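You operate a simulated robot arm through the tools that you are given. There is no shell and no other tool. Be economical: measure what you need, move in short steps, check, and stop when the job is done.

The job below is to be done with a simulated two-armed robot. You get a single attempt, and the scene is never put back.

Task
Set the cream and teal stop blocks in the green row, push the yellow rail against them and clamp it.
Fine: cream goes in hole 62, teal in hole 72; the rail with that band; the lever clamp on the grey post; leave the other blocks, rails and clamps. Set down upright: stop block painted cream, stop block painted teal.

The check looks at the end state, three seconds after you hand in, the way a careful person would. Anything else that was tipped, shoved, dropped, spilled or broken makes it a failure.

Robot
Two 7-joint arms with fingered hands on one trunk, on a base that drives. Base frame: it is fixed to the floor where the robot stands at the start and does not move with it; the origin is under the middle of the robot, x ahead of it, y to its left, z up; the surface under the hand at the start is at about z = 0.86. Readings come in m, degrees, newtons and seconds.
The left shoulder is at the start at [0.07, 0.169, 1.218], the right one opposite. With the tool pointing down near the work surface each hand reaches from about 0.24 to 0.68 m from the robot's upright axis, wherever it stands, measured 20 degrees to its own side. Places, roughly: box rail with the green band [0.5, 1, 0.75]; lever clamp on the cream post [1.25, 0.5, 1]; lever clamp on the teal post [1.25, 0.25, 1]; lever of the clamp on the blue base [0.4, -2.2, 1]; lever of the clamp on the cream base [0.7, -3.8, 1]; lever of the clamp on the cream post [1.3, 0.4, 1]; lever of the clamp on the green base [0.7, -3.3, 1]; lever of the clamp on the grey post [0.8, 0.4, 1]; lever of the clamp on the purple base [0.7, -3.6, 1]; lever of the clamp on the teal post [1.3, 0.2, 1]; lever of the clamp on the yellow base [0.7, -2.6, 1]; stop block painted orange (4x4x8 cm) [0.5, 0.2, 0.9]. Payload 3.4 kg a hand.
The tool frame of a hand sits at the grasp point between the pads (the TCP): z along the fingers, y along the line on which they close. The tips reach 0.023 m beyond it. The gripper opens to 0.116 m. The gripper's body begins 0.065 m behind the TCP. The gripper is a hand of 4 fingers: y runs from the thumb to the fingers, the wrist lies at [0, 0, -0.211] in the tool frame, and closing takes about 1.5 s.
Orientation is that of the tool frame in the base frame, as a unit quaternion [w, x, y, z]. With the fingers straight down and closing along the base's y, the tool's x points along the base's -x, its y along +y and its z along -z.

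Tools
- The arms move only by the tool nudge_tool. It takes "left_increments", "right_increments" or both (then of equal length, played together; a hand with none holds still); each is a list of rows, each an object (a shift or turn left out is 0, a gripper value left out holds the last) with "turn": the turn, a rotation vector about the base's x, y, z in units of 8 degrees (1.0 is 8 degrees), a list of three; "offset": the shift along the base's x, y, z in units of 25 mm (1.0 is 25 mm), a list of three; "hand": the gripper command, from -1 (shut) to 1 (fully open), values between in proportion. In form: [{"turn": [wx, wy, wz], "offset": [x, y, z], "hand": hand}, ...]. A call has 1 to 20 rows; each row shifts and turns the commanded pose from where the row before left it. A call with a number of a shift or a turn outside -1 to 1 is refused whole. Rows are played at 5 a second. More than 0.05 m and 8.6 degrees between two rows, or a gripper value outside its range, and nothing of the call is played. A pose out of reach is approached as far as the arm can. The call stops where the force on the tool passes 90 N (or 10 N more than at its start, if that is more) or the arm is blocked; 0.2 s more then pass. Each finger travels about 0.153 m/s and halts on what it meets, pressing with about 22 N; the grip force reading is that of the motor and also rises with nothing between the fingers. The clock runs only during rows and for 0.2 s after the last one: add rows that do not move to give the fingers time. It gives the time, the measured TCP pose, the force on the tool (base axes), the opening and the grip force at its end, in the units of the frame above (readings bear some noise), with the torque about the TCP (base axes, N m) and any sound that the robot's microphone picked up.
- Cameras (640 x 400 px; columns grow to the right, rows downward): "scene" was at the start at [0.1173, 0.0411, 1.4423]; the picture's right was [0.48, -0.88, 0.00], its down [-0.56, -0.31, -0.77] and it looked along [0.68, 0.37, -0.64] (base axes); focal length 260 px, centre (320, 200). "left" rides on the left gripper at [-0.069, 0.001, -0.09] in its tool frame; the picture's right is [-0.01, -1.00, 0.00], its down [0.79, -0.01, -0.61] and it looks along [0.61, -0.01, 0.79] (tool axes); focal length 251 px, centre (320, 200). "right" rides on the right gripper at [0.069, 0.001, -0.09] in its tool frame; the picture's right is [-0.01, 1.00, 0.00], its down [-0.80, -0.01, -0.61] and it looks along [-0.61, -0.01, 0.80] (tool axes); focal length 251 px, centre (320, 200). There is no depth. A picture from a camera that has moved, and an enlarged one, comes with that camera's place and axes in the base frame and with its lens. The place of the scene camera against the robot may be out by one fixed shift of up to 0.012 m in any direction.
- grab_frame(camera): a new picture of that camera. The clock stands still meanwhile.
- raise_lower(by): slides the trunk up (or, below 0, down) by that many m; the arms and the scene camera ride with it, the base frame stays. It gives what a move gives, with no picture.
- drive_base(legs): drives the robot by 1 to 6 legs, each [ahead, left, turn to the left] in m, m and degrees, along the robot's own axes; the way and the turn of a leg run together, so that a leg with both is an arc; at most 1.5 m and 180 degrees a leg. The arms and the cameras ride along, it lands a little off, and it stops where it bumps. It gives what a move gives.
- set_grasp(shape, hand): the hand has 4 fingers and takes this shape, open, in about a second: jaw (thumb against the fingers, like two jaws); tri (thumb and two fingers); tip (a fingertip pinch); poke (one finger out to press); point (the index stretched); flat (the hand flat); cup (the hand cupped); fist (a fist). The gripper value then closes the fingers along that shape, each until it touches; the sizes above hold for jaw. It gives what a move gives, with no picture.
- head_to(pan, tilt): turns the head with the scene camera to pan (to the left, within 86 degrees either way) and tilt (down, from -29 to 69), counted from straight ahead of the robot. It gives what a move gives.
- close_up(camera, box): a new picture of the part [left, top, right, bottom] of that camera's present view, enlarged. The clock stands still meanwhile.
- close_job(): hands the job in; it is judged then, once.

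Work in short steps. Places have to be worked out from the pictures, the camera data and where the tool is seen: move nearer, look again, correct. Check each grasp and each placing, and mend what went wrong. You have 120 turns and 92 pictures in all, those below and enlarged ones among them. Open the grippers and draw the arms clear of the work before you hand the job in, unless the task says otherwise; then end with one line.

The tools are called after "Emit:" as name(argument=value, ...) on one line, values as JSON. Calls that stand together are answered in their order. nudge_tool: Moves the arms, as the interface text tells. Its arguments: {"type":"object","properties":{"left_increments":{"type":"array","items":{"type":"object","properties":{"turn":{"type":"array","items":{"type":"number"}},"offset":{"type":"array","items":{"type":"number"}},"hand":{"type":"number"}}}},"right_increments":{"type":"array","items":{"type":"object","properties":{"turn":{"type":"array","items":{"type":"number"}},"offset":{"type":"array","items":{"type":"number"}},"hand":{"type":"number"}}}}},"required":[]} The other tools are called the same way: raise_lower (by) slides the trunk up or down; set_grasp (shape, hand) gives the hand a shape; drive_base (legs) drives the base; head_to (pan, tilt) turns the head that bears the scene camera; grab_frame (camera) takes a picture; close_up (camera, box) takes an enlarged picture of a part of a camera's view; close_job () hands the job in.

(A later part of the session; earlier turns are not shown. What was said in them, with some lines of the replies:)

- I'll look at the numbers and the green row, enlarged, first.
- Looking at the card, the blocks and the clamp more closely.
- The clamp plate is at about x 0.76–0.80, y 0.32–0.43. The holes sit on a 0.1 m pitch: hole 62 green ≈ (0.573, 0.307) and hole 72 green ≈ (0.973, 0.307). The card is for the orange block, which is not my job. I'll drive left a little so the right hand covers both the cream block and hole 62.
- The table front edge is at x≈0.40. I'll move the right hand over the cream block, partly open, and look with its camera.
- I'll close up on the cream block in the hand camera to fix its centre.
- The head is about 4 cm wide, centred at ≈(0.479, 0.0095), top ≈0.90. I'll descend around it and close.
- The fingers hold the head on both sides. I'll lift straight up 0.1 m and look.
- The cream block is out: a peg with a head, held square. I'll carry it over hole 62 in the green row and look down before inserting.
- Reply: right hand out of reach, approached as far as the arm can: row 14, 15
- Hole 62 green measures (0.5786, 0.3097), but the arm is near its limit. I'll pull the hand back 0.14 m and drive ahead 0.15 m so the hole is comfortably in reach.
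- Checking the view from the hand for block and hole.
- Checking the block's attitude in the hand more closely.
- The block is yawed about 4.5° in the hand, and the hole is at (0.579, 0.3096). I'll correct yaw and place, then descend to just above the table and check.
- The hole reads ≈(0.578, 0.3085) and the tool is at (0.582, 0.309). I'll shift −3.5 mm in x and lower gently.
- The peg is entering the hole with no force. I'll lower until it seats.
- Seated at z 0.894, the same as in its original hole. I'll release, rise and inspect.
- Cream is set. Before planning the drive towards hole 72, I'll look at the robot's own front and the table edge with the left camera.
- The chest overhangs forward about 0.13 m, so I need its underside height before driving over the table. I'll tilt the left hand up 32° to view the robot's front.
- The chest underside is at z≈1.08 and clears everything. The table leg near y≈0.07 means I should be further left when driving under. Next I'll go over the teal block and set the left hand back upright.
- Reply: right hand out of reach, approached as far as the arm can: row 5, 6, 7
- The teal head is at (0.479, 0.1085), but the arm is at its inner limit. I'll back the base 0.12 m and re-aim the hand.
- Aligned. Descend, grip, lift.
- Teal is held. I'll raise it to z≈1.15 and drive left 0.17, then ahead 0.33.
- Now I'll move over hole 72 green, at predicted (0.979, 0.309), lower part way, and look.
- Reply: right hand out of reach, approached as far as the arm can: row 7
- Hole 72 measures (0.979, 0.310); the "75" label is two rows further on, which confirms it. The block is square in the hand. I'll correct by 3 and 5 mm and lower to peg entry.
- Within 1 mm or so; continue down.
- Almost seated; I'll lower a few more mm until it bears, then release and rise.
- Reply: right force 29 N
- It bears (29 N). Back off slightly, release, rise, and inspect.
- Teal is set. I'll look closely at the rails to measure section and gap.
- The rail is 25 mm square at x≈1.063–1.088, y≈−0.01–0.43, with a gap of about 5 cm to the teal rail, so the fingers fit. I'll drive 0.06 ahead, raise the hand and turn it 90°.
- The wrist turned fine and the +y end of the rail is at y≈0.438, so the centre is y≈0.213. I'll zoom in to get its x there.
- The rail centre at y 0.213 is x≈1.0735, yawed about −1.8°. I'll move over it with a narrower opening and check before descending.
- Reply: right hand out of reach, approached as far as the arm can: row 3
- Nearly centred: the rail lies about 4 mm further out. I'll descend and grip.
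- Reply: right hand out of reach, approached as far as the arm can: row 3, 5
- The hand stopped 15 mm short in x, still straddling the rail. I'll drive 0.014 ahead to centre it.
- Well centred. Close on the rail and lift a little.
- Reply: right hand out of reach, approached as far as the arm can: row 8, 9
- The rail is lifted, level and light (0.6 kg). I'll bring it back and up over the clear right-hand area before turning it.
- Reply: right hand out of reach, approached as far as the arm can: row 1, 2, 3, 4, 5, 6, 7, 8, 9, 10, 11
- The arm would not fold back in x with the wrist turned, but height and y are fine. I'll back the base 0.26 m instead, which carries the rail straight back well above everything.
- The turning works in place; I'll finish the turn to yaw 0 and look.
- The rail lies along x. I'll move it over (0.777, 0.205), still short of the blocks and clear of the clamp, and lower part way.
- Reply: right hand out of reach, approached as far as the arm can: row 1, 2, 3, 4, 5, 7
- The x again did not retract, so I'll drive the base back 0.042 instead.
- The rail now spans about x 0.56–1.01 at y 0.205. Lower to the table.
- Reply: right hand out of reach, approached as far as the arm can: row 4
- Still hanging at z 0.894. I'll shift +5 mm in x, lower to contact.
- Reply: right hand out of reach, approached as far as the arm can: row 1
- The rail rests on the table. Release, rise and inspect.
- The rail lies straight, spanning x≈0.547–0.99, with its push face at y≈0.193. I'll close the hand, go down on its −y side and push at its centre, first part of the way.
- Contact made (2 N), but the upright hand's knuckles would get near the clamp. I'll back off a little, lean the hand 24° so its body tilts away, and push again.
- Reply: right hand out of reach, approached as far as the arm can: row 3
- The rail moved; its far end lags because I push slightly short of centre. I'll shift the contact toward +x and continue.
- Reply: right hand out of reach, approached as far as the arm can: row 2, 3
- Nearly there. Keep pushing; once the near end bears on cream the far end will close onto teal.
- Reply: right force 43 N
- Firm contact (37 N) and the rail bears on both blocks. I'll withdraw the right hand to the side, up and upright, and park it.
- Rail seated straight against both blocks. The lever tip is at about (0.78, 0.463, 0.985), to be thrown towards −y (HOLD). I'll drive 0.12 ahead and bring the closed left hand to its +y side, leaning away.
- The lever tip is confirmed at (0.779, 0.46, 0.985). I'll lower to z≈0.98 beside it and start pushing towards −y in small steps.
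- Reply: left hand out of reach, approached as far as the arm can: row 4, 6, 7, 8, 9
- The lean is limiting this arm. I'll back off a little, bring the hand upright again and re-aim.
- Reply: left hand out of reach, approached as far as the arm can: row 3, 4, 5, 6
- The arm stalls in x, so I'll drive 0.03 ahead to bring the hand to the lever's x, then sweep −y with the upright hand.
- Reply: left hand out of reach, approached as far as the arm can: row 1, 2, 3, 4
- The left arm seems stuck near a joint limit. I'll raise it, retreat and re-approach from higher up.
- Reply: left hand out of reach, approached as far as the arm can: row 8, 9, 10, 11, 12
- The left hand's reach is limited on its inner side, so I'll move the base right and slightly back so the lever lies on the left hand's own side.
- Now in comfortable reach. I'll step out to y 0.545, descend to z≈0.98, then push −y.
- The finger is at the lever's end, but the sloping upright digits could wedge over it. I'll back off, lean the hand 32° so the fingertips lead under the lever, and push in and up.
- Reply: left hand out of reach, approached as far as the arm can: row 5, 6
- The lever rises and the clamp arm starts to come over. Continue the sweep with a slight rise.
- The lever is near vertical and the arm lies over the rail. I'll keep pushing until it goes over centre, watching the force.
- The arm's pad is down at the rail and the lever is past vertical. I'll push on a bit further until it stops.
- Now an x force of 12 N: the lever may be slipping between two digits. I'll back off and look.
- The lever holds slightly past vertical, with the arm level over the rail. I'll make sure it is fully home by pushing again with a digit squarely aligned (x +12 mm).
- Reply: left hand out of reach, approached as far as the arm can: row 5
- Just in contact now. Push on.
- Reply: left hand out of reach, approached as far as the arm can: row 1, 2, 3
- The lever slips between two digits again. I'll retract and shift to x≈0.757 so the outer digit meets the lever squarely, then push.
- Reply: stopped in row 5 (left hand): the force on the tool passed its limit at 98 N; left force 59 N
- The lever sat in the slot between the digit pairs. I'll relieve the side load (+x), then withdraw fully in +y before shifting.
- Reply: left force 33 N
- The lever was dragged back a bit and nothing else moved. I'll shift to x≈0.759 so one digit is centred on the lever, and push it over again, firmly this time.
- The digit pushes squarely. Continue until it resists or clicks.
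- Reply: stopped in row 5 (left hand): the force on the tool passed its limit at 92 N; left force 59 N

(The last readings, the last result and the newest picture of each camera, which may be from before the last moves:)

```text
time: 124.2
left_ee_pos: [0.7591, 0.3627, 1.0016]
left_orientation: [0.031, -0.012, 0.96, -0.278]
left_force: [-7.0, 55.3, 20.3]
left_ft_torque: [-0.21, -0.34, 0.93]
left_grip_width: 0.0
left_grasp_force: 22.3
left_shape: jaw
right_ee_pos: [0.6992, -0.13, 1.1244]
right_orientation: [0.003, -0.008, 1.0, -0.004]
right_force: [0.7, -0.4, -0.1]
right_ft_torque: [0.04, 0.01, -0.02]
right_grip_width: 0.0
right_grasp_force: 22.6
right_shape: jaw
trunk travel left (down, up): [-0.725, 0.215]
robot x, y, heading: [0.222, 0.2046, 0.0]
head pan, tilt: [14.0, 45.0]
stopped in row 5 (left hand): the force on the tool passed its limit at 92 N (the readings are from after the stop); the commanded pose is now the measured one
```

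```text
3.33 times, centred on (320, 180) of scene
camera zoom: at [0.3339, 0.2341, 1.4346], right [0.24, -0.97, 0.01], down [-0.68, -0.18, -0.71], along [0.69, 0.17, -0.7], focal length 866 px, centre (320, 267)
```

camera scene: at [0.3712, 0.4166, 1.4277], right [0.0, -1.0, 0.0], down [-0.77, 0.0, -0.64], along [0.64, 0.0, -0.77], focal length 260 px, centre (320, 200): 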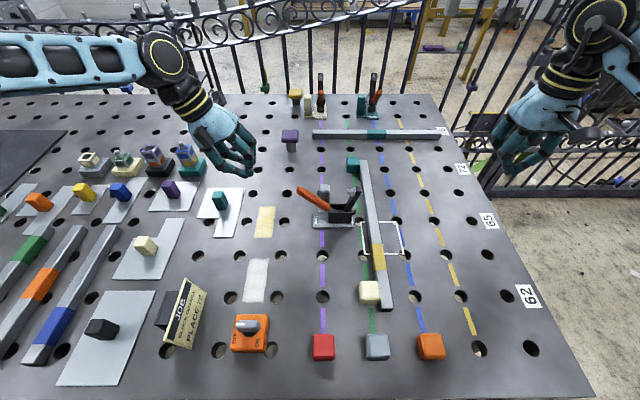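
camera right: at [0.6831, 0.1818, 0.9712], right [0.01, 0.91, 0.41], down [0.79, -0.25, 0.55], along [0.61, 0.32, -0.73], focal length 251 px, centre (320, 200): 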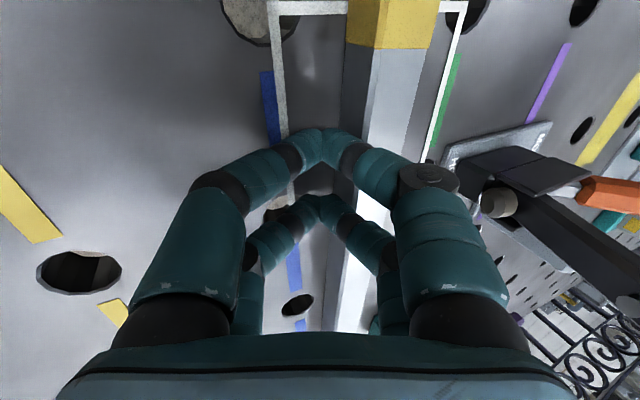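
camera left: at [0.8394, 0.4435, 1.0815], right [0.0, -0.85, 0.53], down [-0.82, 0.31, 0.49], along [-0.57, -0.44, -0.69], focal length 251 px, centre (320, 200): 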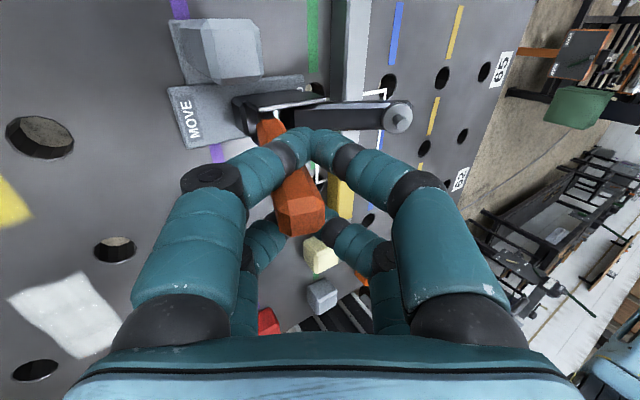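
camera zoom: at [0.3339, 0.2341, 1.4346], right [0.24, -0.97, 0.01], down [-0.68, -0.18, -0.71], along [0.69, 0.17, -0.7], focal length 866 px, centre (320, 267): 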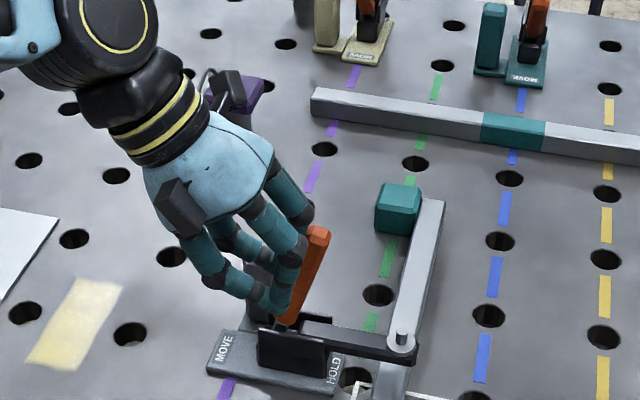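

A hard stop at 92 N: the lever is fully over. I'll withdraw straight +y, then up, and open both hands well clear.

Emit:
nudge_tool(left_increments=[{"offset": [0, 0.4, 0]}, {"offset": [0, 0.6, 0]}, {"offset": [0, 0.9, 0]}, {"offset": [0, 0.9, 0.2]}, {"offset": [0, 0.9, 0.5]}, {"offset": [0, 0.9, 0.9]}, {"offset": [0, 0.6, 1]}, {"offset": [0, 0, 1], "turn": [1, 0, 0]}, {"offset": [0, 0, 1], "turn": [1, 0, 0]}, {"offset": [0, 0, 1], "turn": [1, 0, 0]}, {"offset": [0, 0, 1], "turn": [1, 0, 0]}, {"offset": [-0.8, 0, 0.5]}, {"offset": [-0.8, 0, 0.5]}, {"offset": [-0.8, 0, 0], "hand": 1}, {"offset": [-0.8, 0, 0]}, {"offset": [-0.8, 0, 0]}, {}, {}], right_increments=[{}, {}, {}, {}, {}, {}, {}, {}, {}, {}, {}, {}, {}, {"hand": 1}, {}, {}, {}, {}])

Emit:
close_up(camera="scene", box=[200, 100, 440, 330])

```text
time: 128.0
left_ee_pos: [0.6625, 0.4767, 1.1891]
left_orientation: [0.025, 0.002, 1.0, -0.003]
left_force: [-1.0, -0.4, 0.3]
left_ft_torque: [0.02, 0.0, -0.01]
left_grip_width: 0.1157
left_grasp_force: 0.1
left_shape: jaw
right_ee_pos: [0.7036, -0.1386, 1.1195]
right_orientation: [-0.001, -0.006, 1.0, 0.0]
right_force: [0.3, -0.4, 0.4]
right_ft_torque: [0.02, -0.02, -0.03]
right_grip_width: 0.1158
right_grasp_force: 0.1
right_shape: jaw
trunk travel left (down, up): [-0.725, 0.215]
robot x, y, heading: [0.2178, 0.2021, -0.1]
head pan, tilt: [14.0, 45.0]
```

```text
1.74 times, centred on (320, 215) of scene
camera zoom: at [0.3408, 0.2239, 1.4346], right [0.24, -0.97, 0.0], down [-0.69, -0.17, -0.71], along [0.69, 0.17, -0.71], focal length 452 px, centre (320, 174)
```

zoom: 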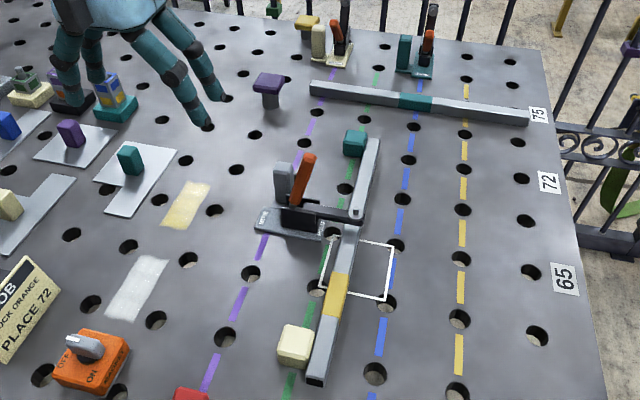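

Everything looks in place. Close-ups to verify the contacts and the clamp pad on the rail.

Emit:
close_up(camera="scene", box=[290, 160, 370, 230])

Emit:
close_up(camera="scene", box=[280, 240, 360, 330])

```text
5.71 times, centred on (330, 195) of scene
camera zoom: at [0.3408, 0.2239, 1.4346], right [0.24, -0.97, 0.0], down [-0.69, -0.17, -0.71], along [0.69, 0.17, -0.71], focal length 1484 px, centre (263, 229)
```

zoom: 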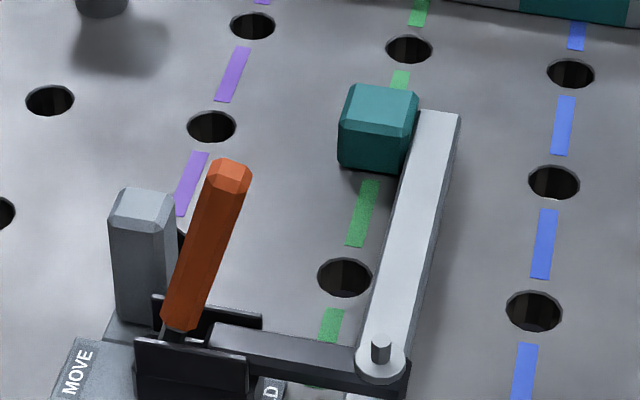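

```text
4.44 times, centred on (320, 285) of scene
camera zoom: at [0.3408, 0.2239, 1.4346], right [0.24, -0.97, 0.0], down [-0.69, -0.17, -0.71], along [0.69, 0.17, -0.71], focal length 1154 px, centre (320, -178)
```

zoom: 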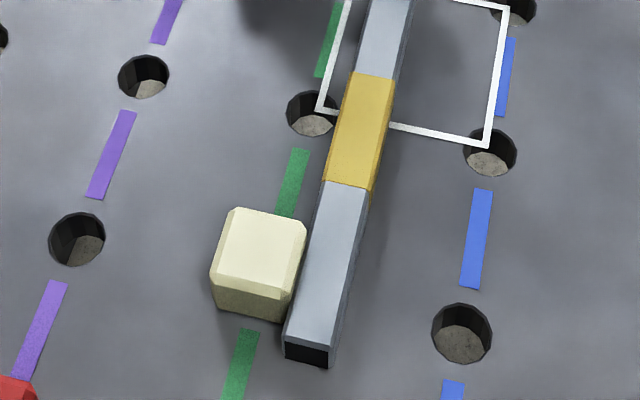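

Both blocks are upright, the rail bears on both, and the clamp is down on the rail. I'll back the robot away a little and hand in.

Emit:
drive_base(legs=[[-0.2, 0, 0]])

Emit:
close_up(camera="scene", box=[200, 60, 460, 300])

```text
time: 129.6
left_ee_pos: [0.4649, 0.478, 1.189]
left_orientation: [0.025, -0.001, 1.0, -0.003]
left_force: [-0.4, -1.2, -0.2]
left_ft_torque: [0.01, 0.04, 0.02]
left_grip_width: 0.1158
left_grasp_force: 0.0
left_shape: jaw
right_ee_pos: [0.5081, -0.1369, 1.1185]
right_orientation: [0.0, -0.008, 1.0, 0.0]
right_force: [-0.1, -0.3, 1.1]
right_ft_torque: [0.06, -0.02, -0.02]
right_grip_width: 0.1161
right_grasp_force: 0.1
right_shape: jaw
trunk travel left (down, up): [-0.725, 0.215]
robot x, y, heading: [0.0178, 0.2046, -0.1]
head pan, tilt: [14.0, 45.0]
```

```text
1.67 times, centred on (330, 180) of scene
camera zoom: at [0.145, 0.2244, 1.4343], right [0.24, -0.97, 0.0], down [-0.69, -0.17, -0.71], along [0.68, 0.17, -0.71], focal length 433 px, centre (303, 233)
```

zoom: 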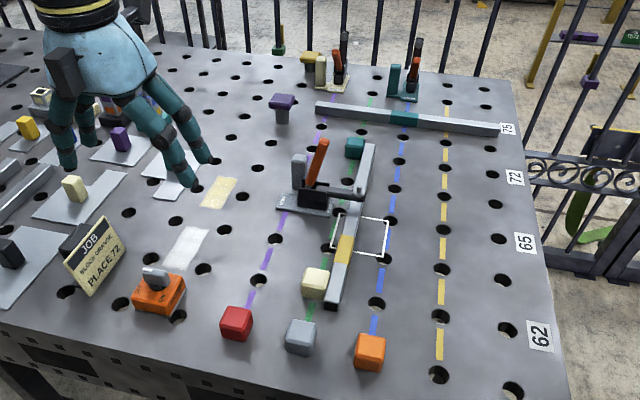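

The scene is as wanted and the arms are clear, so I'm handing in.

Emit:
close_job()

```text
The job is handed in.
```

The cream block is in hole 62 and the teal block in hole 72 of the green row, the yellow-band rail bears on both, and the grey-post clamp's lever is thrown fully to HOLD. The job is handed in.
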